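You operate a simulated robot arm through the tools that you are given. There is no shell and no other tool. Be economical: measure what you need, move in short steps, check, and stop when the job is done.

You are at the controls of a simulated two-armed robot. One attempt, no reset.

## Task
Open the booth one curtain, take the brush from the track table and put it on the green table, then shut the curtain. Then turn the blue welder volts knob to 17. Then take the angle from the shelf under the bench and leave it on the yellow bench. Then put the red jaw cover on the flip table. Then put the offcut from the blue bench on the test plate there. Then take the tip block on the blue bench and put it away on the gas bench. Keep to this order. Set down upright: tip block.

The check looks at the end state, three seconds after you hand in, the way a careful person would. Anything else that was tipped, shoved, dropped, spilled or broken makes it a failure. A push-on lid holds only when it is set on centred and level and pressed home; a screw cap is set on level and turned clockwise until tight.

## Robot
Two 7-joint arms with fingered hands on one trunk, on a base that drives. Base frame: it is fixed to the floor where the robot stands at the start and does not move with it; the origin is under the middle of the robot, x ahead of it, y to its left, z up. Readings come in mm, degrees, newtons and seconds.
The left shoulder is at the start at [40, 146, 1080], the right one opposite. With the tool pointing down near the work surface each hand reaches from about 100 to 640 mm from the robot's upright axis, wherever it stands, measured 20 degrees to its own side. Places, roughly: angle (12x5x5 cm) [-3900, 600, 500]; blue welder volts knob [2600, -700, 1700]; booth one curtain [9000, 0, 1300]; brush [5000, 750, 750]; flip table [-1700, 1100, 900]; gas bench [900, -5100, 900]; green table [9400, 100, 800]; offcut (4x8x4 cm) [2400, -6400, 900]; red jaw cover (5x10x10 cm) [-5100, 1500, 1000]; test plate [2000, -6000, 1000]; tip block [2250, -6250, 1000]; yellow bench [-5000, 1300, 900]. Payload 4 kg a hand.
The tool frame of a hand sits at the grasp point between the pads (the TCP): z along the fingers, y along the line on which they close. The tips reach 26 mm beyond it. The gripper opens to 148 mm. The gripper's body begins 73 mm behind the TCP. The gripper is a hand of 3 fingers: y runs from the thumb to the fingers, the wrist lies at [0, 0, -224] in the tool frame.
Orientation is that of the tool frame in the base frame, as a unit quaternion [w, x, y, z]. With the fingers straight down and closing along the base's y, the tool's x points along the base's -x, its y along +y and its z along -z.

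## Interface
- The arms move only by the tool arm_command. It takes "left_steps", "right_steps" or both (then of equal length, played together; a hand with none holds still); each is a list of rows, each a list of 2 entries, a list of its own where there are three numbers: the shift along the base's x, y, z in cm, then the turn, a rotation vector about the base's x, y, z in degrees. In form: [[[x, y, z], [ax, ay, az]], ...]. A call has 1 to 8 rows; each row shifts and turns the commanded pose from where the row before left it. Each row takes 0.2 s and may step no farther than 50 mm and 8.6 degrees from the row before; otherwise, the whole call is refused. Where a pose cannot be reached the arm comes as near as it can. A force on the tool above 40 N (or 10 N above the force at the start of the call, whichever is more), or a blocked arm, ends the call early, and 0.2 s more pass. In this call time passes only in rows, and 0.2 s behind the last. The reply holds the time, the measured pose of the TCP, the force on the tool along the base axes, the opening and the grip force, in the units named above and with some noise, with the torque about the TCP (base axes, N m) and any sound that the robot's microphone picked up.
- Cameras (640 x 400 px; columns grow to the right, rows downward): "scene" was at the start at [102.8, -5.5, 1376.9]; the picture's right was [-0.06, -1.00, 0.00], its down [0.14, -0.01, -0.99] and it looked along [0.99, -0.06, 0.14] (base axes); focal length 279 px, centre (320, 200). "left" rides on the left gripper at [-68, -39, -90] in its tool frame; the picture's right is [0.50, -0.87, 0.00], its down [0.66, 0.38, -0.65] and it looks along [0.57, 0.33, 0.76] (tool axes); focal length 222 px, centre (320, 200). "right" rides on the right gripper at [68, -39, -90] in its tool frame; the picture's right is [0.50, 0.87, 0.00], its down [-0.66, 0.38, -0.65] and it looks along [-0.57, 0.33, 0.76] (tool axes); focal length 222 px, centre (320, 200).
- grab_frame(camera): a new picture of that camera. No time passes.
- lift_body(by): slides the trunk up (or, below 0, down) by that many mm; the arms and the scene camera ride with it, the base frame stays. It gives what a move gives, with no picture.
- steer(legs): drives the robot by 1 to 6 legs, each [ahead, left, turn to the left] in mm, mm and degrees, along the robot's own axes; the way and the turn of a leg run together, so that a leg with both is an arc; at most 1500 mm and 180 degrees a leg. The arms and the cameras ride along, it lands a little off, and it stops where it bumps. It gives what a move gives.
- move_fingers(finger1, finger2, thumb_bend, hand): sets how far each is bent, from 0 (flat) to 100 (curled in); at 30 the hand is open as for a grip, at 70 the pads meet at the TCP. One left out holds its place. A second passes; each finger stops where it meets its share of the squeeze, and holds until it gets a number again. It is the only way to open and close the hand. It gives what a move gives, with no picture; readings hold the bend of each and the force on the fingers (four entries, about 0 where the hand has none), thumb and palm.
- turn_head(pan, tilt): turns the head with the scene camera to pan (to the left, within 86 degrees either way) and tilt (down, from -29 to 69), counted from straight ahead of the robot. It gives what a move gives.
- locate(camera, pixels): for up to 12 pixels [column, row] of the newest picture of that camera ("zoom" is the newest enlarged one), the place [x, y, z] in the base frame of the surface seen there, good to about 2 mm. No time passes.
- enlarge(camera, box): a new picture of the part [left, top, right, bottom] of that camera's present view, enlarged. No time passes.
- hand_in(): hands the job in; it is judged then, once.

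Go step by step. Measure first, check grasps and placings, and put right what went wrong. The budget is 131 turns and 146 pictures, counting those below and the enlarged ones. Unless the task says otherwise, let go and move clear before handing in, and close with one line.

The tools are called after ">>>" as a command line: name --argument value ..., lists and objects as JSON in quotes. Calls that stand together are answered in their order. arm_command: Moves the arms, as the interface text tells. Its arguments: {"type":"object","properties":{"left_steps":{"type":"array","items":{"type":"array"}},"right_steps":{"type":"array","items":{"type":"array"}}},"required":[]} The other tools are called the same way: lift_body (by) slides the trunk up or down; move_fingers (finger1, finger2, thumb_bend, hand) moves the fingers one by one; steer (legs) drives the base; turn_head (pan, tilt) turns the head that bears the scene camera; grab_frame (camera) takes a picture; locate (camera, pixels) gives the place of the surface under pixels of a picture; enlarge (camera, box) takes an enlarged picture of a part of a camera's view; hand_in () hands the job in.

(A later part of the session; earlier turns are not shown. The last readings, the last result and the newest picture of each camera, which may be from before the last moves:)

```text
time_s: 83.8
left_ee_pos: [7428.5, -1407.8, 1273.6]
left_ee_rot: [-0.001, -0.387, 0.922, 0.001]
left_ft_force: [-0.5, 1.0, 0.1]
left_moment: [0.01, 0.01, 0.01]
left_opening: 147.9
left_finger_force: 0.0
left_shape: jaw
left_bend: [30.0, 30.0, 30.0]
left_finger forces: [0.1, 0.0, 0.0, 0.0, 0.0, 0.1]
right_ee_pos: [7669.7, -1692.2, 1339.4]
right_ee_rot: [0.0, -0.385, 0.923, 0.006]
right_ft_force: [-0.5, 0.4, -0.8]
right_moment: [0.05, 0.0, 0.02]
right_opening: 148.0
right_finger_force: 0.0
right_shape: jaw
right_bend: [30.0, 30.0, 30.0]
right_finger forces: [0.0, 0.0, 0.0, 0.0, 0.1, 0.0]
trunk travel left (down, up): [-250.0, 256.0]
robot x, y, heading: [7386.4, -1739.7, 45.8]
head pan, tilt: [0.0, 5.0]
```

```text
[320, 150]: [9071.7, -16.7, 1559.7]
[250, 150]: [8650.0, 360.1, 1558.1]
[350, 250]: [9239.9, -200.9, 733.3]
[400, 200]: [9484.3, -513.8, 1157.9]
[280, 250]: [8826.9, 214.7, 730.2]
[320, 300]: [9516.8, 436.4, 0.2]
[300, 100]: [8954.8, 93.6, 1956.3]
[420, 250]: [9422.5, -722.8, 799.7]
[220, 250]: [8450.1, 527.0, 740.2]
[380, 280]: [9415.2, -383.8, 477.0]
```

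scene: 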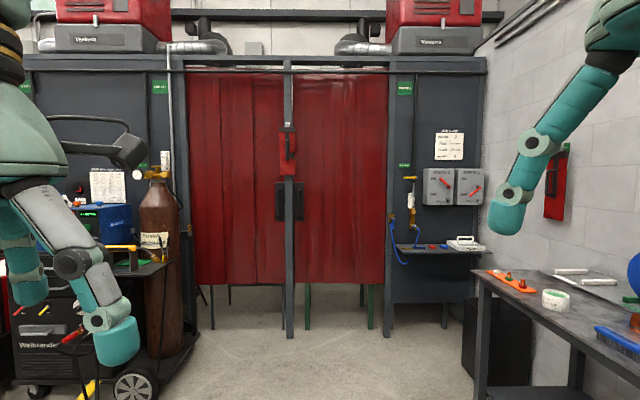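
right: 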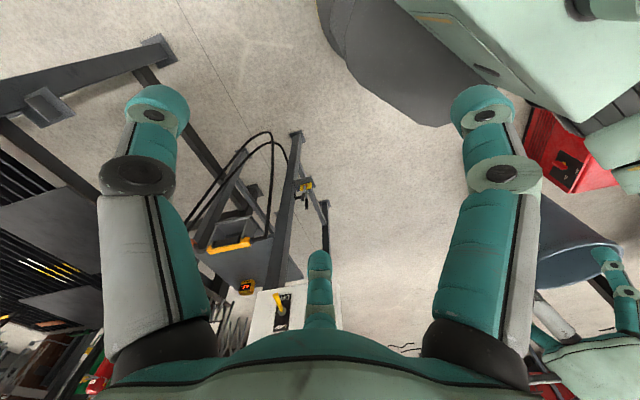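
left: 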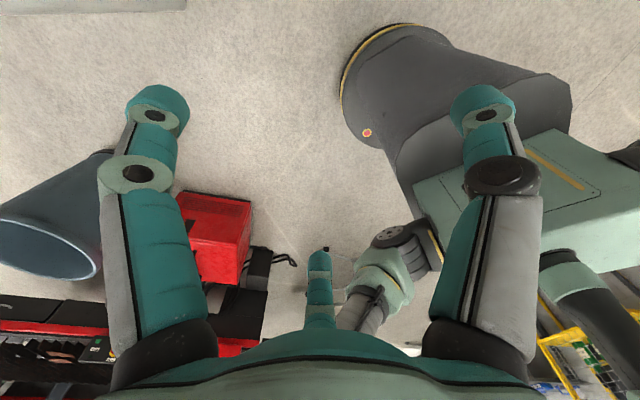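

The right curtain shows green table legs below (307,310),(372,305), so it should be booth one. I'll zoom in to see labels and the curtain's handle near (290,200).

>>> enlarge --camera "scene" --box '[240, 50, 440, 175]'

>>> enlarge --camera "scene" --box '[240, 175, 440, 300]'

>>> locate --camera "zoom" --pixels '[[140, 40], [158, 100], [200, 80], [185, 300], [475, 200], [300, 200], [220, 370], [420, 370], [100, 80]]'

```text
3.20 times, centred on (340, 112) of scene
```

zoom: 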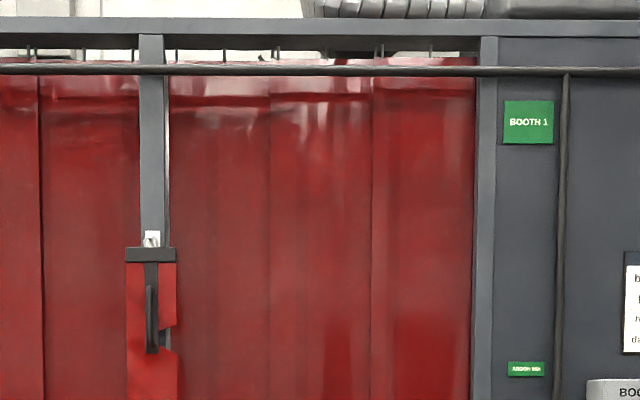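

```text
3.20 times, centred on (340, 238) of scene
```

zoom: 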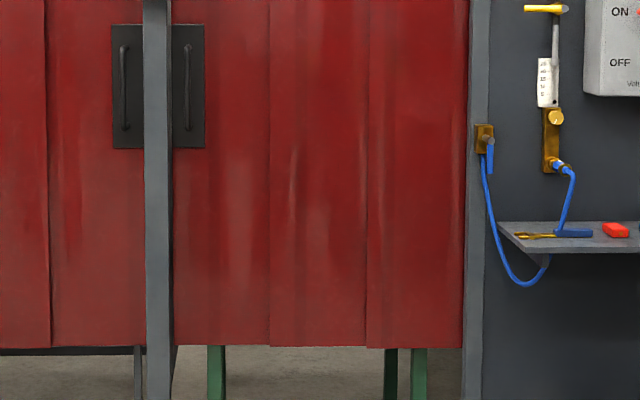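

```text
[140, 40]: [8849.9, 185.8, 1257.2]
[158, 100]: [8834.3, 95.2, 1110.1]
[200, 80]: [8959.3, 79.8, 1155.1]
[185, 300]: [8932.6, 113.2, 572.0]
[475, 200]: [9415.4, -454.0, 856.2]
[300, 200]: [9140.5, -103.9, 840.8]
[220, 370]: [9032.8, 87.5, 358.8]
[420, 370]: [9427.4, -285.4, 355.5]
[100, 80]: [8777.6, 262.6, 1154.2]
```

The green sign confirms BOOTH 1; its pull handle is at about (8959,80,1155), right of the post. I'll turn the left hand to point forward while driving closer.

>>> arm_command --left_steps '[[[1.86, 1.96, -1], [5.96, -5.63, 0]], [[1.86, 1.96, -1], [5.96, -5.63, 0]], [[1.86, 1.96, -1], [5.96, -5.63, 0]], [[1.86, 1.96, -1], [5.96, -5.63, 0]], [[1.86, 1.96, -1], [5.96, -5.63, 0]], [[1.86, 1.96, -1], [5.96, -5.63, 0]]]'

>>> arm_command --left_steps '[[[1.86, 1.96, -1], [5.96, -5.63, 0]], [[1.86, 1.96, -1], [5.96, -5.63, 0]], [[1.86, 1.96, -1], [5.96, -5.63, 0]], [[1.86, 1.96, -1], [5.96, -5.63, 0]], [[1.86, 1.96, -1], [5.8, -5.5, 0]]]'

>>> steer --legs '[[800, 0, 0.8], [750, -40, 0]]'

>>> turn_head --pan 10 --tilt 10

>>> grab_frame --camera "scene"

>>> grab_frame --camera "left"

```text
time_s: 85.2
left_ee_pos: [7541.6, -1288.5, 1213.4]
left_ee_rot: [0.381, -0.353, 0.838, 0.169]
left_ft_force: [-0.6, 0.3, 0.1]
left_moment: [-0.01, 0.01, 0.02]
left_opening: 147.9
left_finger_force: 0.1
left_shape: jaw
left_bend: [30.0, 30.0, 30.0]
left_finger forces: [0.1, 0.0, 0.0, 0.0, 0.0, 0.1]
right_ee_pos: [7670.9, -1690.0, 1342.0]
right_ee_rot: [-0.001, -0.384, 0.923, 0.005]
right_ft_force: [0.0, 0.2, -0.5]
right_moment: [-0.04, -0.01, 0.01]
right_opening: 147.8
right_finger_force: 0.0
right_shape: jaw
right_bend: [30.0, 30.0, 30.0]
right_finger forces: [0.0, 0.0, 0.1, 0.0, 0.0, 0.1]
trunk travel left (down, up): [-250.0, 256.0]
robot x, y, heading: [7386.0, -1741.6, 45.6]
head pan, tilt: [0.0, 5.0]
```

```text
time_s: 86.4
left_ee_pos: [7634.8, -1225.1, 1243.1]
left_ee_rot: [0.62, -0.285, 0.676, 0.277]
left_ft_force: [0.5, -0.3, -0.5]
left_moment: [0.05, -0.01, -0.02]
left_opening: 147.9
left_finger_force: 0.0
left_shape: jaw
left_bend: [30.0, 30.0, 30.0]
left_finger forces: [0.0, 0.0, 0.0, 0.0, 0.1, 0.0]
left hand out of reach, approached as far as the arm can: row 4, 5
right_ee_pos: [7670.9, -1694.5, 1340.9]
right_ee_rot: [0.0, -0.383, 0.924, 0.006]
right_ft_force: [0.4, -0.3, 0.6]
right_moment: [0.0, 0.05, 0.01]
right_opening: 147.9
right_finger_force: 0.0
right_shape: jaw
right_bend: [30.0, 30.0, 30.0]
right_finger forces: [0.0, 0.0, 0.0, 0.0, 0.0, 0.1]
trunk travel left (down, up): [-250.0, 256.0]
robot x, y, heading: [7387.5, -1739.9, 45.7]
head pan, tilt: [0.0, 5.0]
```

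```text
time_s: 94.2
left_ee_pos: [8723.5, -177.1, 1242.4]
left_ee_rot: [0.62, -0.285, 0.677, 0.275]
left_ft_force: [0.6, 1.0, 0.1]
left_moment: [0.01, -0.02, -0.02]
left_opening: 147.9
left_finger_force: 0.0
left_shape: jaw
left_bend: [30.0, 30.0, 30.0]
left_finger forces: [0.1, 0.1, 0.0, 0.1, 0.0, 0.0]
right_ee_pos: [8755.1, -646.0, 1341.7]
right_ee_rot: [0.0, -0.38, 0.925, 0.006]
right_ft_force: [0.1, -0.6, 0.5]
right_moment: [0.02, 0.02, -0.02]
right_opening: 148.0
right_finger_force: 0.0
right_shape: jaw
right_bend: [30.0, 30.0, 30.0]
right_finger forces: [0.0, 0.0, 0.0, 0.0, 0.0, 0.0]
trunk travel left (down, up): [-250.0, 256.0]
robot x, y, heading: [8472.9, -692.5, 45.2]
head pan, tilt: [0.0, 5.0]
```

```text
time_s: 94.9
left_ee_pos: [8724.4, -175.7, 1241.8]
left_ee_rot: [0.62, -0.285, 0.678, 0.274]
left_ft_force: [-0.3, 0.2, -0.5]
left_moment: [-0.01, 0.0, -0.01]
left_opening: 148.0
left_finger_force: 0.1
left_shape: jaw
left_bend: [30.0, 30.0, 30.0]
left_finger forces: [0.1, 0.0, 0.0, 0.0, 0.0, 0.0]
right_ee_pos: [8755.9, -646.2, 1339.6]
right_ee_rot: [0.001, -0.379, 0.925, 0.005]
right_ft_force: [0.2, 0.7, 0.1]
right_moment: [0.0, 0.02, -0.03]
right_opening: 147.9
right_finger_force: 0.0
right_shape: jaw
right_bend: [30.0, 30.0, 30.0]
right_finger forces: [0.1, 0.1, 0.0, 0.0, 0.1, 0.0]
trunk travel left (down, up): [-250.0, 256.0]
robot x, y, heading: [8473.7, -689.3, 45.0]
head pan, tilt: [10.0, 10.0]
```

```text
117 pictures are left
```

scene: 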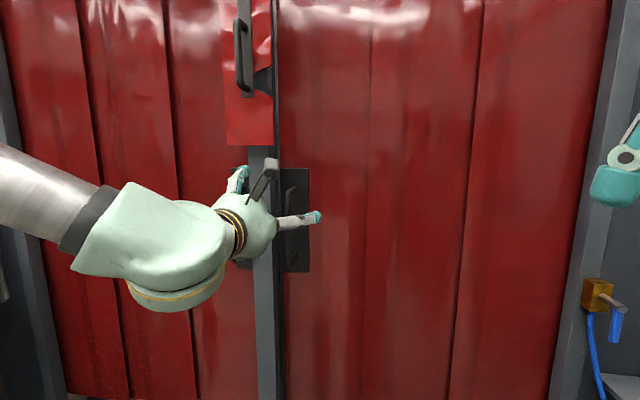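

```text
116 pictures are left
```

left: 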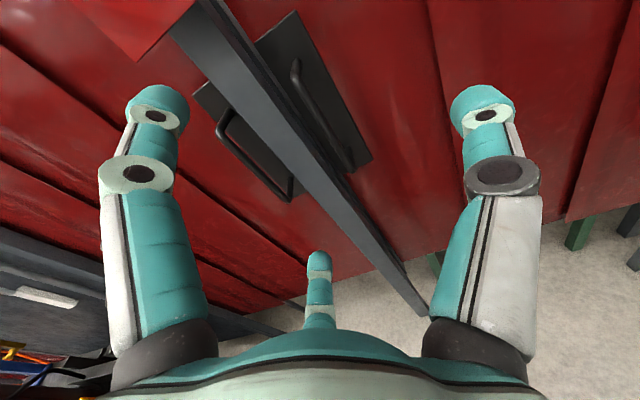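

The hand now points forward nicely; in the left view the right-hand handle runs from (297,65) to (350,168) beyond the post. I'll measure handle, plate and post.

>>> locate --camera "left" --pixels '[[298, 75], [318, 115], [345, 160], [340, 100], [300, 120], [330, 170], [270, 80], [355, 220]]'

>>> enlarge --camera "scene" --box '[220, 140, 350, 290]'

>>> locate --camera "scene" --pixels '[[290, 190], [291, 240], [290, 260], [282, 200], [300, 250], [276, 300], [262, 300], [320, 217], [285, 180]]'

```text
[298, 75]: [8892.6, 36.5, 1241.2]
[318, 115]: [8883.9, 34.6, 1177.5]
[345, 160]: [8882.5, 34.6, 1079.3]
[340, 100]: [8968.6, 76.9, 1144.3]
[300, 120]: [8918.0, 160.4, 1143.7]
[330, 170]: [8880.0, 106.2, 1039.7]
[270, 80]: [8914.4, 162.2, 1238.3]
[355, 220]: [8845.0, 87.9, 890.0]
```

```text
2.67 times, centred on (285, 215) of scene
```

zoom: 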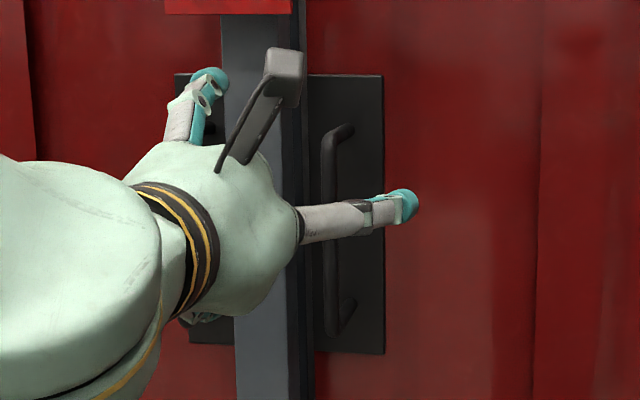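

```text
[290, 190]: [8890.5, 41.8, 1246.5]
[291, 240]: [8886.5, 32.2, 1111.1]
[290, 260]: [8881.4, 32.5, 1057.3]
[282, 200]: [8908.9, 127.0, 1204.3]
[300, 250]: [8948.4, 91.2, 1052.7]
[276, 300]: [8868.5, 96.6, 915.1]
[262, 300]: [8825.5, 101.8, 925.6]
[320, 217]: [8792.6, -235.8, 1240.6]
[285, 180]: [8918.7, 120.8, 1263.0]
```

Bar centre is at about u-offset -26 mm from the hand, 82 mm lower and 270 mm ahead; the gap to the post is ~48 mm. I'll partly close the fingers, align, and drive forward 150 mm.

>>> move_fingers --hand "left" --finger1 53 --finger2 53 --thumb_bend 48

>>> arm_command --left_steps '[[[-1, 0.9, -4.1], [0, 0, 0]], [[-1, 0.9, -4.1], [0, 0, 0]]]'

>>> steer --legs '[[150, 0, 1]]'

>>> grab_frame --camera "left"

>>> grab_frame --camera "scene"

```text
time_s: 95.9
left_ee_pos: [8724.0, -175.9, 1243.0]
left_ee_rot: [0.62, -0.285, 0.677, 0.275]
left_ft_force: [0.2, -0.7, 0.3]
left_moment: [0.02, 0.0, 0.0]
left_opening: 61.3
left_finger_force: 0.0
left_shape: fingers
left_bend: [53.0, 53.0, 48.0]
left_finger forces: [0.0, 0.0, 0.1, 0.0, 0.1, 0.0]
right_ee_pos: [8756.4, -646.8, 1340.2]
right_ee_rot: [0.0, -0.379, 0.925, 0.005]
right_ft_force: [-0.2, 0.3, -0.5]
right_moment: [0.01, -0.01, -0.03]
right_opening: 147.8
right_finger_force: 0.1
right_shape: jaw
right_bend: [30.0, 30.0, 30.0]
right_finger forces: [0.0, 0.0, 0.0, 0.0, 0.1, 0.0]
trunk travel left (down, up): [-250.0, 256.0]
robot x, y, heading: [8469.6, -689.6, 45.2]
head pan, tilt: [10.0, 10.0]
```

```text
time_s: 96.5
left_ee_pos: [8711.9, -173.4, 1232.1]
left_ee_rot: [0.612, -0.289, 0.683, 0.273]
left_ft_force: [-0.2, 0.4, 0.2]
left_moment: [0.01, 0.02, 0.02]
left_opening: 61.4
left_finger_force: 0.0
left_shape: fingers
left_bend: [53.0, 53.0, 48.0]
left_finger forces: [0.0, 0.0, 0.0, 0.0, 0.1, 0.1]
left hand out of reach, approached as far as the arm can: row 1, 2
right_ee_pos: [8756.2, -645.8, 1342.0]
right_ee_rot: [0.001, -0.38, 0.925, 0.005]
right_ft_force: [-0.5, -0.7, -1.0]
right_moment: [0.03, 0.02, 0.0]
right_opening: 147.9
right_finger_force: 0.1
right_shape: jaw
right_bend: [30.0, 30.0, 30.0]
right_finger forces: [0.0, 0.0, 0.1, 0.0, 0.0, 0.1]
trunk travel left (down, up): [-250.0, 256.0]
robot x, y, heading: [8473.3, -690.7, 45.1]
head pan, tilt: [10.0, 10.0]
```

```text
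time_s: 97.8
left_ee_pos: [8805.3, -65.7, 1233.0]
left_ee_rot: [0.612, -0.294, 0.68, 0.278]
left_ft_force: [0.8, 0.3, -0.5]
left_moment: [0.02, 0.0, -0.03]
left_opening: 61.4
left_finger_force: 0.1
left_shape: fingers
left_bend: [53.0, 53.0, 48.0]
left_finger forces: [0.1, 0.0, 0.0, 0.0, 0.0, 0.0]
right_ee_pos: [8856.9, -537.2, 1340.5]
right_ee_rot: [0.001, -0.388, 0.922, 0.006]
right_ft_force: [-0.5, 0.3, 0.0]
right_moment: [0.03, 0.04, 0.02]
right_opening: 148.0
right_finger_force: 0.0
right_shape: jaw
right_bend: [30.0, 30.0, 30.0]
right_finger forces: [0.0, 0.0, 0.1, 0.0, 0.0, 0.1]
trunk travel left (down, up): [-250.0, 256.0]
robot x, y, heading: [8580.5, -585.0, 46.0]
head pan, tilt: [10.0, 10.0]
```

```text
114 pictures are left
```

left: 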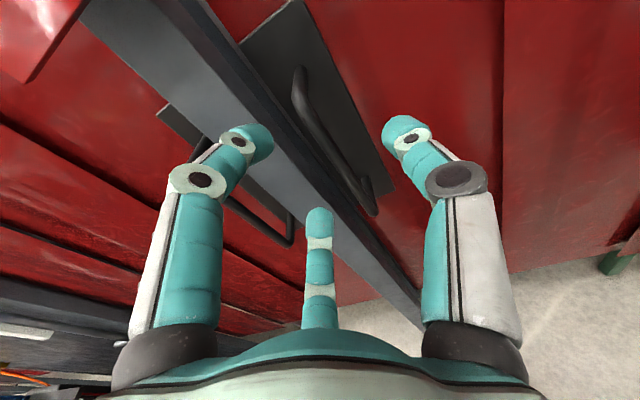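

```text
113 pictures are left
```

scene: 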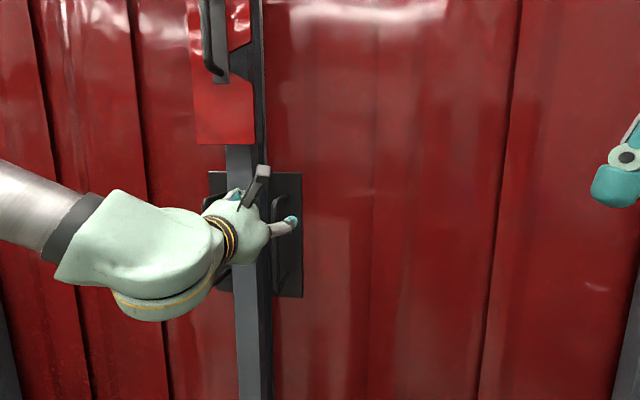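

Lower height was out of arm's reach, so I'll lower the trunk 75 mm, then extend 135 mm forward onto the bar.

>>> lift_body --by -75

>>> arm_command --left_steps '[[[2.4, 3.95, 0], [0, 0, 0]], [[3.0, 3.2, 0], [0, 0, 0]]]'

>>> grab_frame --camera "left"

>>> locate --camera "left" --pixels '[[320, 115], [330, 140], [310, 90], [350, 180]]'

```text
time_s: 99.0
left_ee_pos: [8806.5, -63.9, 1157.1]
left_ee_rot: [0.61, -0.295, 0.681, 0.278]
left_ft_force: [0.5, 0.1, 0.2]
left_moment: [0.02, 0.0, -0.02]
left_opening: 61.0
left_finger_force: 0.0
left_shape: fingers
left_bend: [53.0, 53.0, 48.0]
left_finger forces: [0.0, 0.1, 0.0, 0.1, 0.0, 0.0]
right_ee_pos: [8858.5, -534.0, 1266.9]
right_ee_rot: [0.001, -0.387, 0.922, 0.006]
right_ft_force: [0.8, 1.1, 0.3]
right_moment: [-0.03, -0.03, -0.01]
right_opening: 147.9
right_finger_force: 0.1
right_shape: jaw
right_bend: [30.0, 30.0, 30.0]
right_finger forces: [0.1, 0.1, 0.0, 0.1, 0.1, 0.0]
trunk travel left (down, up): [-175.0, 331.0]
robot x, y, heading: [8577.5, -585.9, 46.1]
head pan, tilt: [10.0, 10.0]
```

```text
time_s: 99.6
left_ee_pos: [8853.4, 17.2, 1161.1]
left_ee_rot: [0.609, -0.294, 0.682, 0.278]
left_ft_force: [1.0, 0.5, -0.3]
left_moment: [-0.02, 0.01, 0.01]
left_opening: 60.9
left_finger_force: 0.1
left_shape: fingers
left_bend: [53.0, 53.0, 48.0]
left_finger forces: [0.0, 0.0, 0.0, 0.1, 0.1, 0.0]
left hand out of reach, approached as far as the arm can: row 1
right_ee_pos: [8861.2, -535.6, 1264.8]
right_ee_rot: [-0.001, -0.387, 0.922, 0.005]
right_ft_force: [0.0, 0.5, 1.2]
right_moment: [-0.01, -0.02, 0.02]
right_opening: 147.8
right_finger_force: 0.1
right_shape: jaw
right_bend: [30.0, 30.0, 30.0]
right_finger forces: [0.0, 0.0, 0.0, 0.0, 0.0, 0.0]
trunk travel left (down, up): [-175.0, 331.0]
robot x, y, heading: [8579.8, -586.8, 45.8]
head pan, tilt: [10.0, 10.0]
```

```text
112 pictures are left
```

left: 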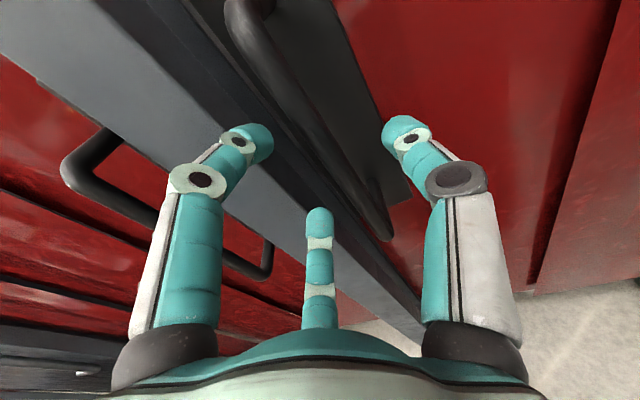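

```text
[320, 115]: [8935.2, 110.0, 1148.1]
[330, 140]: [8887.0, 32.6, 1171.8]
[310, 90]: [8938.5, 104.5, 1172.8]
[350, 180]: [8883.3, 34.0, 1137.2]
```

The bar is 13 mm to the right and 40 mm ahead of the TCP. I'll correct and move on.

>>> arm_command --left_steps '[[[1.1, -1.05, 0], [0, 0, 0]], [[1.4, 1.5, 0], [0, 0, 0]], [[1.4, 1.5, 0], [0, 0, 0]]]'

>>> grab_frame --camera "left"

```text
time_s: 100.4
left_ee_pos: [8890.0, 34.4, 1162.2]
left_ee_rot: [0.61, -0.295, 0.681, 0.278]
left_ft_force: [-0.1, -0.3, 0.2]
left_moment: [-0.01, -0.02, -0.03]
left_opening: 61.1
left_finger_force: 0.0
left_shape: fingers
left_bend: [53.0, 53.0, 48.0]
left_finger forces: [0.0, 0.0, 0.1, 0.0, 0.0, 0.0]
right_ee_pos: [8859.8, -534.3, 1265.7]
right_ee_rot: [0.0, -0.388, 0.921, 0.006]
right_ft_force: [-0.7, -0.5, 0.8]
right_moment: [0.03, -0.01, -0.01]
right_opening: 148.0
right_finger_force: 0.1
right_shape: jaw
right_bend: [30.0, 30.0, 30.0]
right_finger forces: [0.0, 0.1, 0.1, 0.1, 0.1, 0.0]
trunk travel left (down, up): [-175.0, 331.0]
robot x, y, heading: [8573.8, -589.3, 46.1]
head pan, tilt: [10.0, 10.0]
```

```text
111 pictures are left
```

left: 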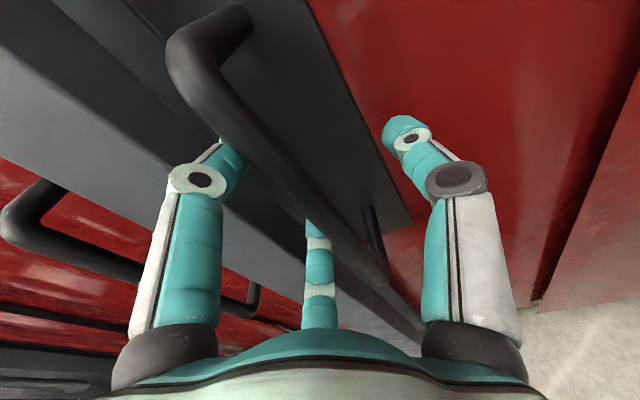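

The bar now lies between thumb (right) and the two fingers (behind it). I'll close.

>>> move_fingers --hand "left" --finger1 68 --finger2 68 --thumb_bend 68

>>> arm_command --left_steps '[[[2.2, -2.05, 0], [0, 0, 0]], [[2.2, -2.05, 0], [0, 0, 0]], [[2.2, -2.05, 0], [0, 0, 0]], [[2.2, -2.05, 0], [0, 0, 0]]]'

>>> grab_frame --camera "scene"

```text
time_s: 101.4
left_ee_pos: [8887.7, 36.1, 1161.1]
left_ee_rot: [0.61, -0.295, 0.681, 0.278]
left_ft_force: [-0.5, 2.0, -0.2]
left_moment: [-0.03, -0.02, -0.01]
left_opening: 6.0
left_finger_force: 0.5
left_shape: fingers
left_bend: [68.0, 67.0, 68.0]
left_finger forces: [0.5, 0.8, 0.0, 0.1, 0.1, 0.0]
right_ee_pos: [8860.1, -536.5, 1266.4]
right_ee_rot: [0.0, -0.388, 0.922, 0.005]
right_ft_force: [0.6, -0.7, 0.4]
right_moment: [-0.03, -0.02, -0.02]
right_opening: 147.9
right_finger_force: 0.1
right_shape: jaw
right_bend: [30.0, 30.0, 30.0]
right_finger forces: [0.0, 0.0, 0.0, 0.1, 0.0, 0.0]
trunk travel left (down, up): [-175.0, 331.0]
robot x, y, heading: [8576.5, -583.9, 46.1]
head pan, tilt: [10.0, 10.0]
```

```text
time_s: 102.4
left_ee_pos: [8977.9, -49.4, 1163.8]
left_ee_rot: [0.61, -0.295, 0.681, 0.279]
left_ft_force: [0.1, -0.5, -1.0]
left_moment: [0.0, 0.02, 0.02]
left_opening: 5.4
left_finger_force: 0.3
left_shape: fingers
left_bend: [68.0, 68.0, 68.0]
left_finger forces: [0.1, 0.2, 0.0, 0.1, 0.0, 0.0]
right_ee_pos: [8860.7, -536.7, 1265.4]
right_ee_rot: [0.0, -0.387, 0.922, 0.006]
right_ft_force: [-0.1, -0.3, 0.6]
right_moment: [-0.02, 0.0, 0.03]
right_opening: 147.9
right_finger_force: 0.1
right_shape: jaw
right_bend: [30.0, 30.0, 30.0]
right_finger forces: [0.1, 0.0, 0.0, 0.0, 0.0, 0.0]
trunk travel left (down, up): [-175.0, 331.0]
robot x, y, heading: [8575.3, -584.5, 46.1]
head pan, tilt: [10.0, 10.0]
```

```text
110 pictures are left
```

scene: 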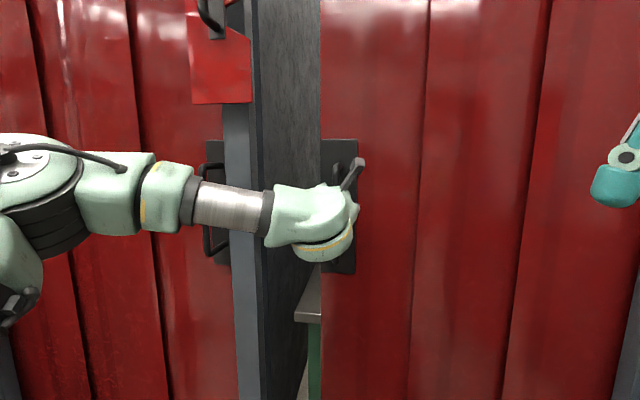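

The curtain slides with the hand. I'll continue with the arm 140 mm, then drive right 280 mm holding it.

>>> arm_command --left_steps '[[[3.4, -3.2, 0], [0, 0, 0]], [[3.4, -3.2, 0], [0, 0, 0]], [[3.4, -3.2, 0], [0, 0, 0]]]'

>>> steer --legs '[[0, -280, 0]]'

>>> grab_frame --camera "scene"

```text
time_s: 103.2
left_ee_pos: [9082.7, -142.7, 1160.9]
left_ee_rot: [0.61, -0.294, 0.681, 0.278]
left_ft_force: [0.0, -0.6, -0.2]
left_moment: [-0.04, 0.0, 0.04]
left_opening: 5.4
left_finger_force: 0.0
left_shape: fingers
left_bend: [68.0, 68.0, 68.0]
left_finger forces: [0.0, 0.0, 0.0, 0.1, 0.0, 0.0]
right_ee_pos: [8860.7, -536.2, 1265.1]
right_ee_rot: [0.0, -0.387, 0.922, 0.007]
right_ft_force: [0.9, -0.2, 0.4]
right_moment: [0.0, 0.03, -0.02]
right_opening: 147.9
right_finger_force: 0.0
right_shape: jaw
right_bend: [30.0, 30.0, 30.0]
right_finger forces: [0.1, 0.0, 0.0, 0.1, 0.1, 0.0]
trunk travel left (down, up): [-175.0, 331.0]
robot x, y, heading: [8577.1, -583.5, 46.1]
head pan, tilt: [10.0, 10.0]
```

```text
time_s: 105.1
left_ee_pos: [9279.7, -336.3, 1161.8]
left_ee_rot: [0.61, -0.294, 0.681, 0.278]
left_ft_force: [0.6, 0.3, 0.2]
left_moment: [0.05, 0.02, -0.01]
left_opening: 5.8
left_finger_force: 0.2
left_shape: fingers
left_bend: [68.0, 68.0, 68.0]
left_finger forces: [0.1, 0.4, 0.0, 0.1, 0.3, 0.0]
right_ee_pos: [9057.6, -727.8, 1266.2]
right_ee_rot: [0.0, -0.386, 0.922, 0.006]
right_ft_force: [-0.4, -0.1, 0.8]
right_moment: [-0.06, 0.01, -0.01]
right_opening: 147.7
right_finger_force: 0.1
right_shape: jaw
right_bend: [30.0, 30.0, 30.0]
right_finger forces: [0.0, 0.0, 0.0, 0.0, 0.0, 0.1]
trunk travel left (down, up): [-175.0, 331.0]
robot x, y, heading: [8775.9, -777.2, 45.8]
head pan, tilt: [10.0, 10.0]
```

```text
109 pictures are left
```

scene: 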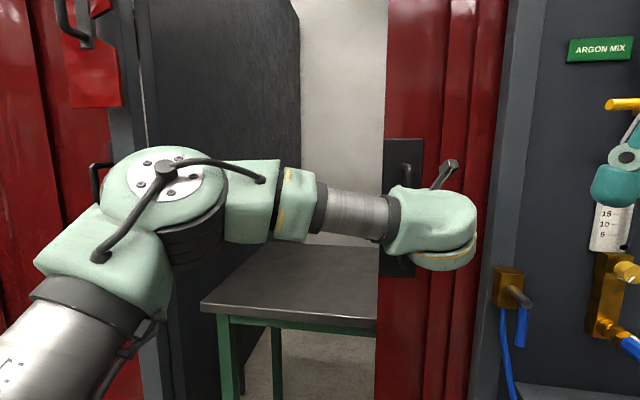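

The curtain is bunched at right, opening about 450 mm wide. I'll pull a bit more until it resists.

>>> arm_command --left_steps '[[[2.2, -2.05, 0], [0, 0, 0]], [[2.2, -2.05, 0], [0, 0, 0]], [[2.2, -2.05, 0], [0, 0, 0]]]'

>>> grab_frame --camera "scene"

>>> locate --camera "scene" --pixels '[[290, 285], [250, 270], [340, 270], [220, 300], [350, 310], [300, 250], [405, 180]]'

```text
time_s: 105.9
left_ee_pos: [9346.9, -399.9, 1161.0]
left_ee_rot: [0.61, -0.293, 0.682, 0.278]
left_ft_force: [-1.5, 0.9, 0.2]
left_moment: [0.0, -0.02, 0.0]
left_opening: 5.6
left_finger_force: 0.7
left_shape: fingers
left_bend: [68.0, 68.0, 68.0]
left_finger forces: [0.3, 0.5, 0.1, 0.0, 0.1, 0.0]
right_ee_pos: [9058.7, -728.9, 1267.0]
right_ee_rot: [0.001, -0.386, 0.922, 0.006]
right_ft_force: [0.2, 0.0, -0.4]
right_moment: [0.03, 0.03, -0.01]
right_opening: 148.3
right_finger_force: 0.1
right_shape: jaw
right_bend: [30.0, 30.0, 30.0]
right_finger forces: [0.0, 0.0, 0.0, 0.0, 0.0, 0.0]
trunk travel left (down, up): [-175.0, 331.0]
robot x, y, heading: [8776.4, -775.1, 46.1]
head pan, tilt: [10.0, 10.0]
```

```text
108 pictures are left
```

scene: 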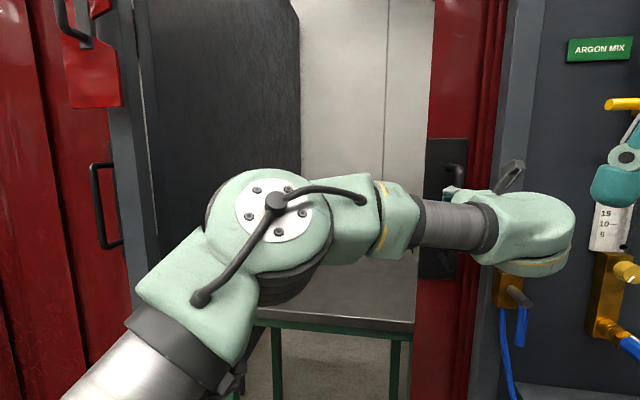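

```text
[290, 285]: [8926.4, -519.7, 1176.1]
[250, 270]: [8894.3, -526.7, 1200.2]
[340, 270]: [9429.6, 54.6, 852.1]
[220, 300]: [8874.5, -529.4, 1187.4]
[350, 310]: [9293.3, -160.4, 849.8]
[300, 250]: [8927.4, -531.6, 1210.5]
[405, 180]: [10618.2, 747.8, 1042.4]
```

The table is now reachable: top at z 850, open ~560 mm. I'll release, back the hand off and turn it downward again before driving for the brush.

>>> move_fingers --hand "left" --finger1 53 --finger2 53 --thumb_bend 50

>>> arm_command --left_steps '[[[-2.8, -3.0, 0], [0, 0, 0]], [[-2.8, -3.0, 0], [0, 0, 0]], [[-2.8, -3.0, 0], [0, 0, 0]], [[-3.5, 3.3, 0], [0, 0, 0]], [[-3.5, 3.3, 0], [0, 0, 0]], [[-3.5, 3.3, 0], [0, 0, 0]], [[-3.5, 3.3, 0], [0, 0, 0]], [[-3.5, 3.3, 0], [0, 0, 0]]]'

>>> steer --legs '[[-500, 0, 0]]'

>>> arm_command --left_steps '[[[-2.1, 0, 1.4], [-5.9, 5.6, 0]], [[-2.1, 0, 1.4], [-5.9, 5.6, 0]], [[-2.1, 0, 1.4], [-5.9, 5.6, 0]], [[-2.1, 0, 1.4], [-5.9, 5.6, 0]], [[-2.1, -1, 1.4], [-5.9, 5.6, 0]], [[-2.1, -1, 1.4], [-5.9, 5.6, 0]], [[-2.1, -1, 1.4], [-5.9, 5.6, 0]], [[-2.1, -1, 1.4], [-5.9, 5.6, 0]]]'

>>> grab_frame --camera "scene"

```text
time_s: 106.9
left_ee_pos: [9345.6, -398.0, 1161.9]
left_ee_rot: [0.61, -0.294, 0.681, 0.278]
left_ft_force: [0.1, -0.9, 0.2]
left_moment: [-0.03, 0.01, 0.0]
left_opening: 57.0
left_finger_force: 0.0
left_shape: fingers
left_bend: [53.0, 53.0, 50.0]
left_finger forces: [0.0, 0.0, 0.0, 0.0, 0.1, 0.0]
right_ee_pos: [9059.6, -727.1, 1265.9]
right_ee_rot: [0.0, -0.387, 0.922, 0.007]
right_ft_force: [-1.3, -1.2, 0.2]
right_moment: [0.01, 0.0, 0.06]
right_opening: 147.8
right_finger_force: 0.2
right_shape: jaw
right_bend: [30.0, 30.0, 30.0]
right_finger forces: [0.0, 0.0, 0.0, 0.0, 0.1, 0.0]
trunk travel left (down, up): [-175.0, 331.0]
robot x, y, heading: [8777.0, -775.1, 45.8]
head pan, tilt: [10.0, 10.0]
```

```text
time_s: 108.7
left_ee_pos: [9084.0, -321.7, 1161.8]
left_ee_rot: [0.61, -0.295, 0.681, 0.277]
left_ft_force: [0.3, 0.8, 0.1]
left_moment: [0.01, 0.03, -0.01]
left_opening: 57.0
left_finger_force: 0.0
left_shape: fingers
left_bend: [53.0, 53.0, 50.0]
left_finger forces: [0.1, 0.0, 0.0, 0.0, 0.1, 0.1]
right_ee_pos: [9056.5, -726.3, 1266.8]
right_ee_rot: [0.001, -0.387, 0.922, 0.005]
right_ft_force: [-0.6, 0.1, 0.5]
right_moment: [0.0, -0.04, 0.03]
right_opening: 148.2
right_finger_force: 0.0
right_shape: jaw
right_bend: [30.0, 30.0, 30.0]
right_finger forces: [0.1, 0.1, 0.0, 0.0, 0.0, 0.0]
trunk travel left (down, up): [-175.0, 331.0]
robot x, y, heading: [8779.2, -774.1, 46.0]
head pan, tilt: [10.0, 10.0]
```

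```text
time_s: 111.6
left_ee_pos: [8741.6, -677.3, 1160.4]
left_ee_rot: [0.61, -0.295, 0.68, 0.279]
left_ft_force: [0.0, 0.0, 1.2]
left_moment: [0.06, 0.02, 0.01]
left_opening: 57.0
left_finger_force: 0.0
left_shape: fingers
left_bend: [53.0, 53.0, 50.0]
left_finger forces: [0.1, 0.1, 0.0, 0.0, 0.0, 0.0]
right_ee_pos: [8715.5, -1083.7, 1266.2]
right_ee_rot: [0.0, -0.387, 0.922, 0.006]
right_ft_force: [-0.4, 0.3, -0.8]
right_moment: [-0.01, -0.03, -0.02]
right_opening: 147.9
right_finger_force: 0.0
right_shape: jaw
right_bend: [30.0, 30.0, 30.0]
right_finger forces: [0.0, 0.0, 0.0, 0.1, 0.0, 0.1]
trunk travel left (down, up): [-175.0, 331.0]
robot x, y, heading: [8431.9, -1137.1, 46.2]
head pan, tilt: [10.0, 10.0]
```

```text
time_s: 113.4
left_ee_pos: [8572.5, -719.3, 1273.8]
left_ee_rot: [0.147, -0.384, 0.908, 0.078]
left_ft_force: [0.4, -0.1, 0.4]
left_moment: [0.02, 0.01, -0.01]
left_opening: 56.7
left_finger_force: 0.0
left_shape: fingers
left_bend: [53.0, 53.0, 50.0]
left_finger forces: [0.0, 0.1, 0.1, 0.0, 0.0, 0.0]
right_ee_pos: [8714.8, -1084.1, 1266.6]
right_ee_rot: [0.0, -0.387, 0.922, 0.006]
right_ft_force: [0.3, -0.5, -0.4]
right_moment: [-0.03, 0.02, 0.02]
right_opening: 147.8
right_finger_force: 0.1
right_shape: jaw
right_bend: [30.0, 30.0, 30.0]
right_finger forces: [0.1, 0.0, 0.1, 0.0, 0.1, 0.0]
trunk travel left (down, up): [-175.0, 331.0]
robot x, y, heading: [8433.5, -1130.1, 45.9]
head pan, tilt: [10.0, 10.0]
```

```text
107 pictures are left
```

scene: 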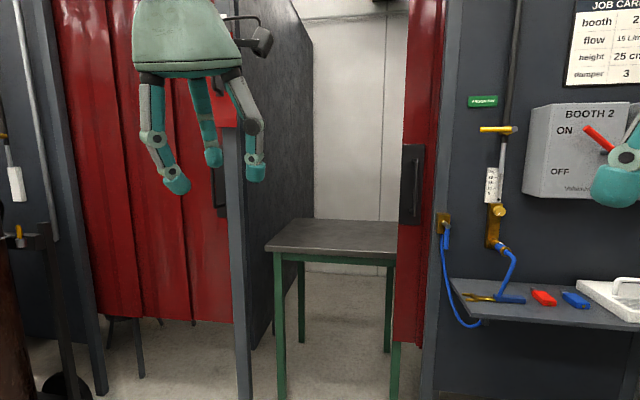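

The curtain stays open. I'll finish turning the hand down and drive back round the cart to the track table's near side.

>>> arm_command --left_steps '[[[-1.5, -1, 0], [-5.9, 5.6, 0]], [[-1.5, -1, 0], [-5.9, 5.6, 0]]]'

>>> steer --legs '[[-872, 257, 0], [-1200, 650, 0], [-650, 700, 0], [0, 1300, 0], [400, 880, 0]]'

>>> turn_head --pan 0 --tilt 20

>>> grab_frame --camera "scene"

```text
time_s: 114.0
left_ee_pos: [8542.7, -740.3, 1274.9]
left_ee_rot: [0.017, -0.388, 0.921, 0.022]
left_ft_force: [-0.4, -0.5, -0.4]
left_moment: [-0.01, 0.0, 0.01]
left_opening: 57.0
left_finger_force: 0.0
left_shape: fingers
left_bend: [53.0, 53.0, 50.0]
left_finger forces: [0.1, 0.1, 0.0, 0.0, 0.0, 0.0]
right_ee_pos: [8715.4, -1083.0, 1265.2]
right_ee_rot: [0.0, -0.387, 0.922, 0.006]
right_ft_force: [0.4, 0.3, -0.2]
right_moment: [-0.02, -0.01, 0.0]
right_opening: 147.9
right_finger_force: 0.1
right_shape: jaw
right_bend: [30.0, 30.0, 30.0]
right_finger forces: [0.0, 0.0, 0.0, 0.0, 0.1, 0.0]
trunk travel left (down, up): [-175.0, 331.0]
robot x, y, heading: [8430.6, -1134.3, 46.1]
head pan, tilt: [10.0, 10.0]
```

```text
time_s: 140.6
left_ee_pos: [4168.3, 197.2, 1273.5]
left_ee_rot: [0.018, -0.399, 0.917, 0.022]
left_ft_force: [1.0, -0.1, -0.5]
left_moment: [0.01, -0.02, 0.0]
left_opening: 57.1
left_finger_force: 0.2
left_shape: fingers
left_bend: [53.0, 53.0, 50.0]
left_finger forces: [0.1, 0.0, 0.0, 0.0, 0.1, 0.1]
right_ee_pos: [4347.2, -143.6, 1266.5]
right_ee_rot: [0.0, -0.399, 0.917, 0.006]
right_ft_force: [0.5, 0.6, -0.4]
right_moment: [0.0, 0.03, 0.01]
right_opening: 147.8
right_finger_force: 0.1
right_shape: jaw
right_bend: [30.0, 30.0, 30.0]
right_finger forces: [0.0, 0.0, 0.0, 0.1, 0.0, 0.0]
trunk travel left (down, up): [-175.0, 331.0]
robot x, y, heading: [4062.9, -199.7, 47.4]
head pan, tilt: [10.0, 10.0]
```

```text
time_s: 141.4
left_ee_pos: [4167.6, 197.8, 1273.4]
left_ee_rot: [0.017, -0.398, 0.917, 0.022]
left_ft_force: [0.4, -0.1, 0.5]
left_moment: [0.01, 0.01, 0.0]
left_opening: 56.9
left_finger_force: 0.0
left_shape: fingers
left_bend: [53.0, 53.0, 50.0]
left_finger forces: [0.0, 0.0, 0.0, 0.1, 0.0, 0.0]
right_ee_pos: [4349.0, -143.9, 1265.5]
right_ee_rot: [0.0, -0.399, 0.917, 0.006]
right_ft_force: [0.7, 0.4, 0.3]
right_moment: [-0.02, 0.01, 0.0]
right_opening: 147.8
right_finger_force: 0.1
right_shape: jaw
right_bend: [30.0, 30.0, 30.0]
right_finger forces: [0.1, 0.0, 0.0, 0.1, 0.0, 0.0]
trunk travel left (down, up): [-175.0, 331.0]
robot x, y, heading: [4071.2, -198.2, 47.2]
head pan, tilt: [0.0, 20.0]
```

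```text
106 pictures are left
```

scene: 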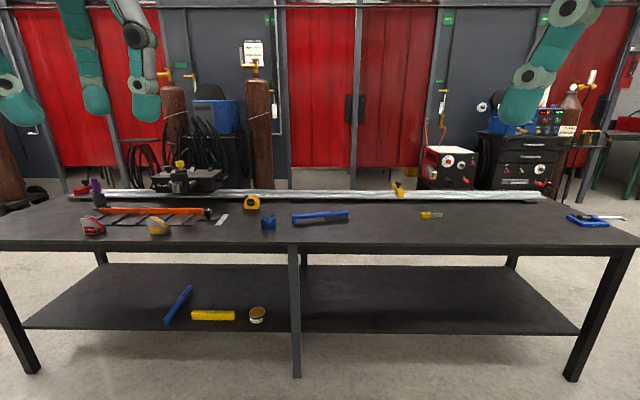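

A blue-handled brush lies at (320,217). I'll zoom and measure.

>>> enlarge --camera "scene" --box '[230, 180, 390, 280]'

>>> locate --camera "zoom" --pixels '[[265, 150], [300, 155], [360, 145], [420, 135], [470, 128], [360, 165], [152, 165], [360, 240]]'

```text
4.00 times, centred on (310, 230) of scene
```

zoom: 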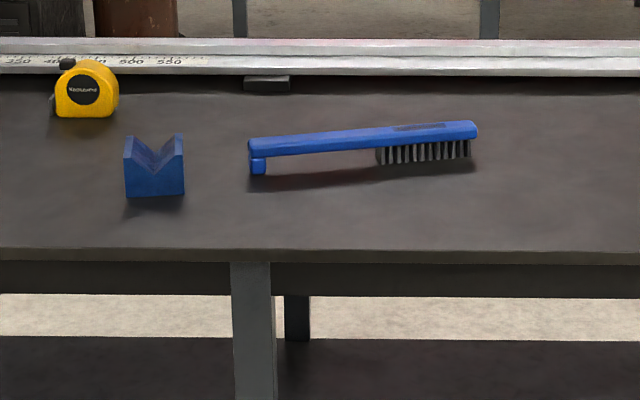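

```text
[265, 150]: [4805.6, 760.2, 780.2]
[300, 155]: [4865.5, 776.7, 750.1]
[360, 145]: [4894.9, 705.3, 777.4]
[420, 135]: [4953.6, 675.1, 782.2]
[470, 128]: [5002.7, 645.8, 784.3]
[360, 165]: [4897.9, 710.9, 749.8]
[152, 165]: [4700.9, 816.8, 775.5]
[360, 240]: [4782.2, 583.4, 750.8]
```

The brush runs from (4793,766) to (5008,643), top z≈784. I'll drive closer, then bring the left hand above it, yawed to close across the handle.

>>> steer --legs '[[670, -180, -0.6]]'

>>> move_fingers --hand "left" --finger1 45 --finger2 45 --thumb_bend 45

>>> arm_command --left_steps '[[[1.3, 1.4, -3.5], [-1.5, 0.4, -8]], [[1.3, 1.4, -3.5], [-1.5, 0.4, -8]], [[1.3, 1.4, -3.5], [0, 0, -8.5]], [[1.3, 1.4, -3.5], [0, 0, -8.5]], [[1.3, 1.4, -3.5], [0, 0, -8.5]], [[1.3, 1.4, -3.5], [0, 0, -8.5]], [[1.3, 1.4, -3.5], [0, 0, -8.5]], [[1.3, 1.4, -3.5], [0, 0, -8.5]]]'

>>> turn_head --pan 15 --tilt 40

>>> grab_frame --camera "scene"

>>> grab_frame --camera "left"

```text
time_s: 145.2
left_ee_pos: [4752.1, 563.6, 1273.7]
left_ee_rot: [0.018, -0.396, 0.918, 0.022]
left_ft_force: [-0.2, -0.1, -0.1]
left_moment: [0.01, 0.02, -0.01]
left_opening: 56.8
left_finger_force: 0.0
left_shape: fingers
left_bend: [53.0, 53.0, 50.0]
left_finger forces: [0.0, 0.0, 0.0, 0.0, 0.0, 0.0]
right_ee_pos: [4930.6, 221.7, 1265.5]
right_ee_rot: [0.0, -0.398, 0.917, 0.006]
right_ft_force: [0.7, -0.5, -0.2]
right_moment: [0.01, 0.01, 0.02]
right_opening: 147.5
right_finger_force: 0.1
right_shape: jaw
right_bend: [30.0, 30.0, 30.0]
right_finger forces: [0.0, 0.0, 0.0, 0.1, 0.0, 0.0]
trunk travel left (down, up): [-175.0, 331.0]
robot x, y, heading: [4648.4, 165.9, 47.2]
head pan, tilt: [0.0, 20.0]
```

```text
time_s: 146.2
left_ee_pos: [4750.6, 562.3, 1273.4]
left_ee_rot: [0.017, -0.396, 0.918, 0.021]
left_ft_force: [0.0, 0.1, 1.2]
left_moment: [-0.01, 0.02, -0.01]
left_opening: 78.3
left_finger_force: 0.0
left_shape: fingers
left_bend: [45.0, 45.0, 45.0]
left_finger forces: [0.0, 0.1, 0.0, 0.1, 0.0, 0.1]
right_ee_pos: [4930.6, 222.9, 1265.3]
right_ee_rot: [0.0, -0.398, 0.918, 0.006]
right_ft_force: [0.7, 0.2, -0.7]
right_moment: [0.02, 0.0, -0.04]
right_opening: 148.0
right_finger_force: 0.1
right_shape: jaw
right_bend: [30.0, 30.0, 30.0]
right_finger forces: [0.1, 0.0, 0.1, 0.0, 0.0, 0.0]
trunk travel left (down, up): [-175.0, 331.0]
robot x, y, heading: [4654.4, 168.5, 47.2]
head pan, tilt: [0.0, 20.0]
```

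```text
time_s: 147.9
left_ee_pos: [4855.9, 676.0, 991.1]
left_ee_rot: [0.003, 0.177, 0.984, -0.004]
left_ft_force: [0.6, 0.2, 0.1]
left_moment: [-0.01, 0.0, -0.03]
left_opening: 78.1
left_finger_force: 0.1
left_shape: fingers
left_bend: [45.0, 45.0, 45.0]
left_finger forces: [0.0, 0.0, 0.0, 0.0, 0.0, 0.0]
right_ee_pos: [4930.9, 223.0, 1266.1]
right_ee_rot: [0.001, -0.397, 0.918, 0.006]
right_ft_force: [-0.6, 0.4, 0.1]
right_moment: [0.0, 0.02, -0.03]
right_opening: 148.1
right_finger_force: 0.1
right_shape: jaw
right_bend: [30.0, 30.0, 30.0]
right_finger forces: [0.1, 0.0, 0.1, 0.0, 0.0, 0.1]
trunk travel left (down, up): [-175.0, 331.0]
robot x, y, heading: [4651.6, 166.6, 47.4]
head pan, tilt: [0.0, 20.0]
```

```text
time_s: 148.8
left_ee_pos: [4855.1, 674.9, 992.5]
left_ee_rot: [0.002, 0.177, 0.984, -0.003]
left_ft_force: [0.0, -0.7, 0.2]
left_moment: [-0.01, 0.01, 0.02]
left_opening: 78.3
left_finger_force: 0.0
left_shape: fingers
left_bend: [45.0, 45.0, 45.0]
left_finger forces: [0.0, 0.1, 0.1, 0.1, 0.0, 0.1]
right_ee_pos: [4930.9, 220.8, 1266.4]
right_ee_rot: [0.0, -0.397, 0.918, 0.006]
right_ft_force: [-0.5, 0.4, -0.6]
right_moment: [-0.02, 0.03, -0.01]
right_opening: 148.0
right_finger_force: 0.1
right_shape: jaw
right_bend: [30.0, 30.0, 30.0]
right_finger forces: [0.0, 0.1, 0.0, 0.0, 0.0, 0.0]
trunk travel left (down, up): [-175.0, 331.0]
robot x, y, heading: [4647.5, 165.6, 47.5]
head pan, tilt: [15.0, 40.0]
```

```text
104 pictures are left
```

scene: 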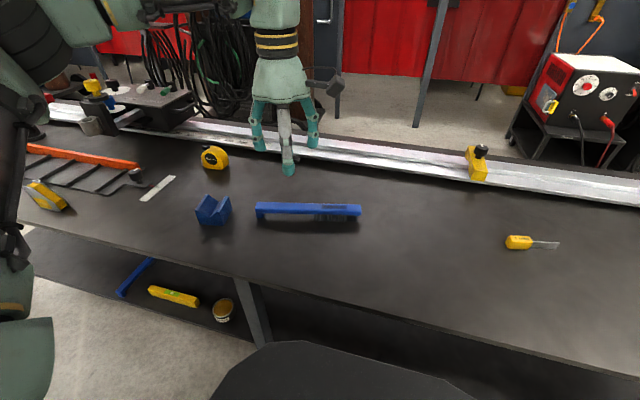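

```text
103 pictures are left
```

left: 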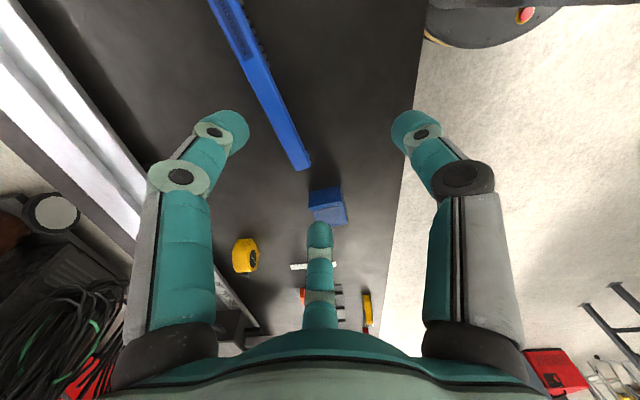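

The brush is visible at (225,0)-(305,165) in the left view. I'll measure its handle precisely.

>>> locate --camera "left" --pixels '[[300, 160], [270, 100], [250, 60], [232, 25], [290, 95], [252, 100], [310, 140]]'

>>> locate --camera "scene" --pixels '[[262, 206], [290, 208], [320, 209], [355, 210]]'

```text
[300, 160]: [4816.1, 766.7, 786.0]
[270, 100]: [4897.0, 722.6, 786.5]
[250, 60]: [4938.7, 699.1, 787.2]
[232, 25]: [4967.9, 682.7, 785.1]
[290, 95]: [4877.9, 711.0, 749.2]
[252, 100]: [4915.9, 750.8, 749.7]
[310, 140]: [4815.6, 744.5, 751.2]
```

```text
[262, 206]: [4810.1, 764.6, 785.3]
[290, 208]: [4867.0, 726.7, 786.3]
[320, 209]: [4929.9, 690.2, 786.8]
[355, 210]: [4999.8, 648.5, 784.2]
```

I'll go to (4896,717) with 8.5° more yaw and descend to z 782.

>>> arm_command --left_steps '[[[2, 2.1, -3.5], [0, 0, -8.5]], [[2, 2.1, -3.5], [0, 0, 0]], [[0, 0, -4.7], [0, 0, 0]], [[0, 0, -4.7], [0, 0, 0]], [[0, 0, -4.6], [0, 0, 0]]]'

>>> grab_frame --camera "left"

>>> move_fingers --hand "left" --finger1 75 --finger2 75 --thumb_bend 75

>>> arm_command --left_steps '[[[0, 0, 2], [0, 0, 0]], [[0, 0, 4.8], [0, 0, 0]], [[0, 0, 4.8], [0, 0, 0]], [[0, 0, 4.8], [0, 0, 0]]]'

>>> grab_frame --camera "scene"

```text
time_s: 150.0
left_ee_pos: [4897.6, 720.0, 783.3]
left_ee_rot: [0.003, 0.248, 0.969, -0.003]
left_ft_force: [1.1, -0.3, 0.2]
left_moment: [0.0, 0.01, -0.02]
left_opening: 78.3
left_finger_force: 0.0
left_shape: fingers
left_bend: [45.0, 45.0, 45.0]
left_finger forces: [0.0, 0.4, 0.0, 0.1, 0.1, 0.0]
right_ee_pos: [4930.9, 223.1, 1265.2]
right_ee_rot: [0.001, -0.398, 0.918, 0.005]
right_ft_force: [-0.4, -0.6, -0.6]
right_moment: [-0.02, -0.01, 0.01]
right_opening: 148.0
right_finger_force: 0.1
right_shape: jaw
right_bend: [30.0, 30.0, 30.0]
right_finger forces: [0.1, 0.0, 0.1, 0.1, 0.0, 0.0]
trunk travel left (down, up): [-175.0, 331.0]
robot x, y, heading: [4647.2, 165.4, 47.3]
head pan, tilt: [15.0, 40.0]
```

```text
102 pictures are left
```

left: 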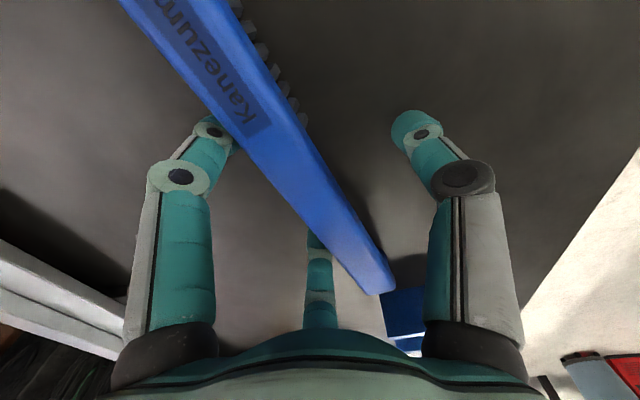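

```text
time_s: 151.0
left_ee_pos: [4897.4, 718.4, 783.1]
left_ee_rot: [0.002, 0.248, 0.969, -0.003]
left_ft_force: [-0.1, -0.4, -1.0]
left_moment: [-0.02, 0.03, -0.05]
left_opening: 11.2
left_finger_force: 13.9
left_shape: fingers
left_bend: [73.0, 73.0, 67.0]
left_finger forces: [4.8, 6.2, 0.0, 0.1, 16.0, 0.0]
right_ee_pos: [4930.1, 222.8, 1264.9]
right_ee_rot: [0.0, -0.397, 0.918, 0.006]
right_ft_force: [-0.3, 0.9, 0.2]
right_moment: [0.0, 0.02, 0.02]
right_opening: 148.0
right_finger_force: 0.1
right_shape: jaw
right_bend: [30.0, 30.0, 30.0]
right_finger forces: [0.0, 0.0, 0.0, 0.0, 0.1, 0.1]
trunk travel left (down, up): [-175.0, 331.0]
robot x, y, heading: [4649.0, 167.3, 47.0]
head pan, tilt: [15.0, 40.0]
```

```text
time_s: 152.0
left_ee_pos: [4892.7, 716.4, 948.7]
left_ee_rot: [0.001, 0.249, 0.968, -0.003]
left_ft_force: [-0.1, 0.4, -0.9]
left_moment: [0.06, 0.02, -0.02]
left_opening: 10.6
left_finger_force: 13.1
left_shape: fingers
left_bend: [73.0, 73.0, 67.0]
left_finger forces: [5.6, 5.5, 0.0, 0.0, 15.1, 0.0]
right_ee_pos: [4929.2, 221.3, 1265.8]
right_ee_rot: [0.001, -0.398, 0.918, 0.006]
right_ft_force: [0.4, -0.1, 0.4]
right_moment: [0.0, -0.02, 0.02]
right_opening: 148.0
right_finger_force: 0.1
right_shape: jaw
right_bend: [30.0, 30.0, 30.0]
right_finger forces: [0.0, 0.0, 0.0, 0.0, 0.1, 0.0]
trunk travel left (down, up): [-175.0, 331.0]
robot x, y, heading: [4650.1, 165.9, 47.2]
head pan, tilt: [15.0, 40.0]
```

```text
101 pictures are left
```

scene: 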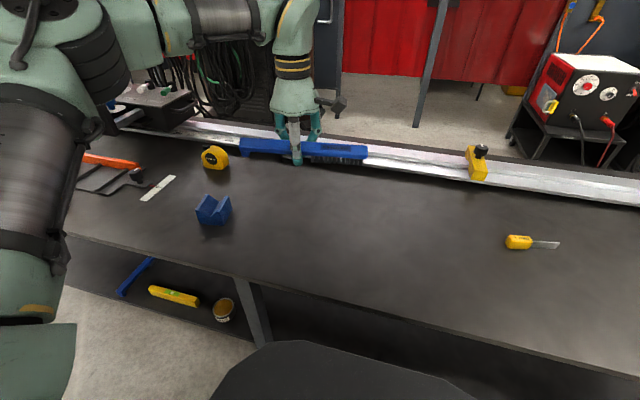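

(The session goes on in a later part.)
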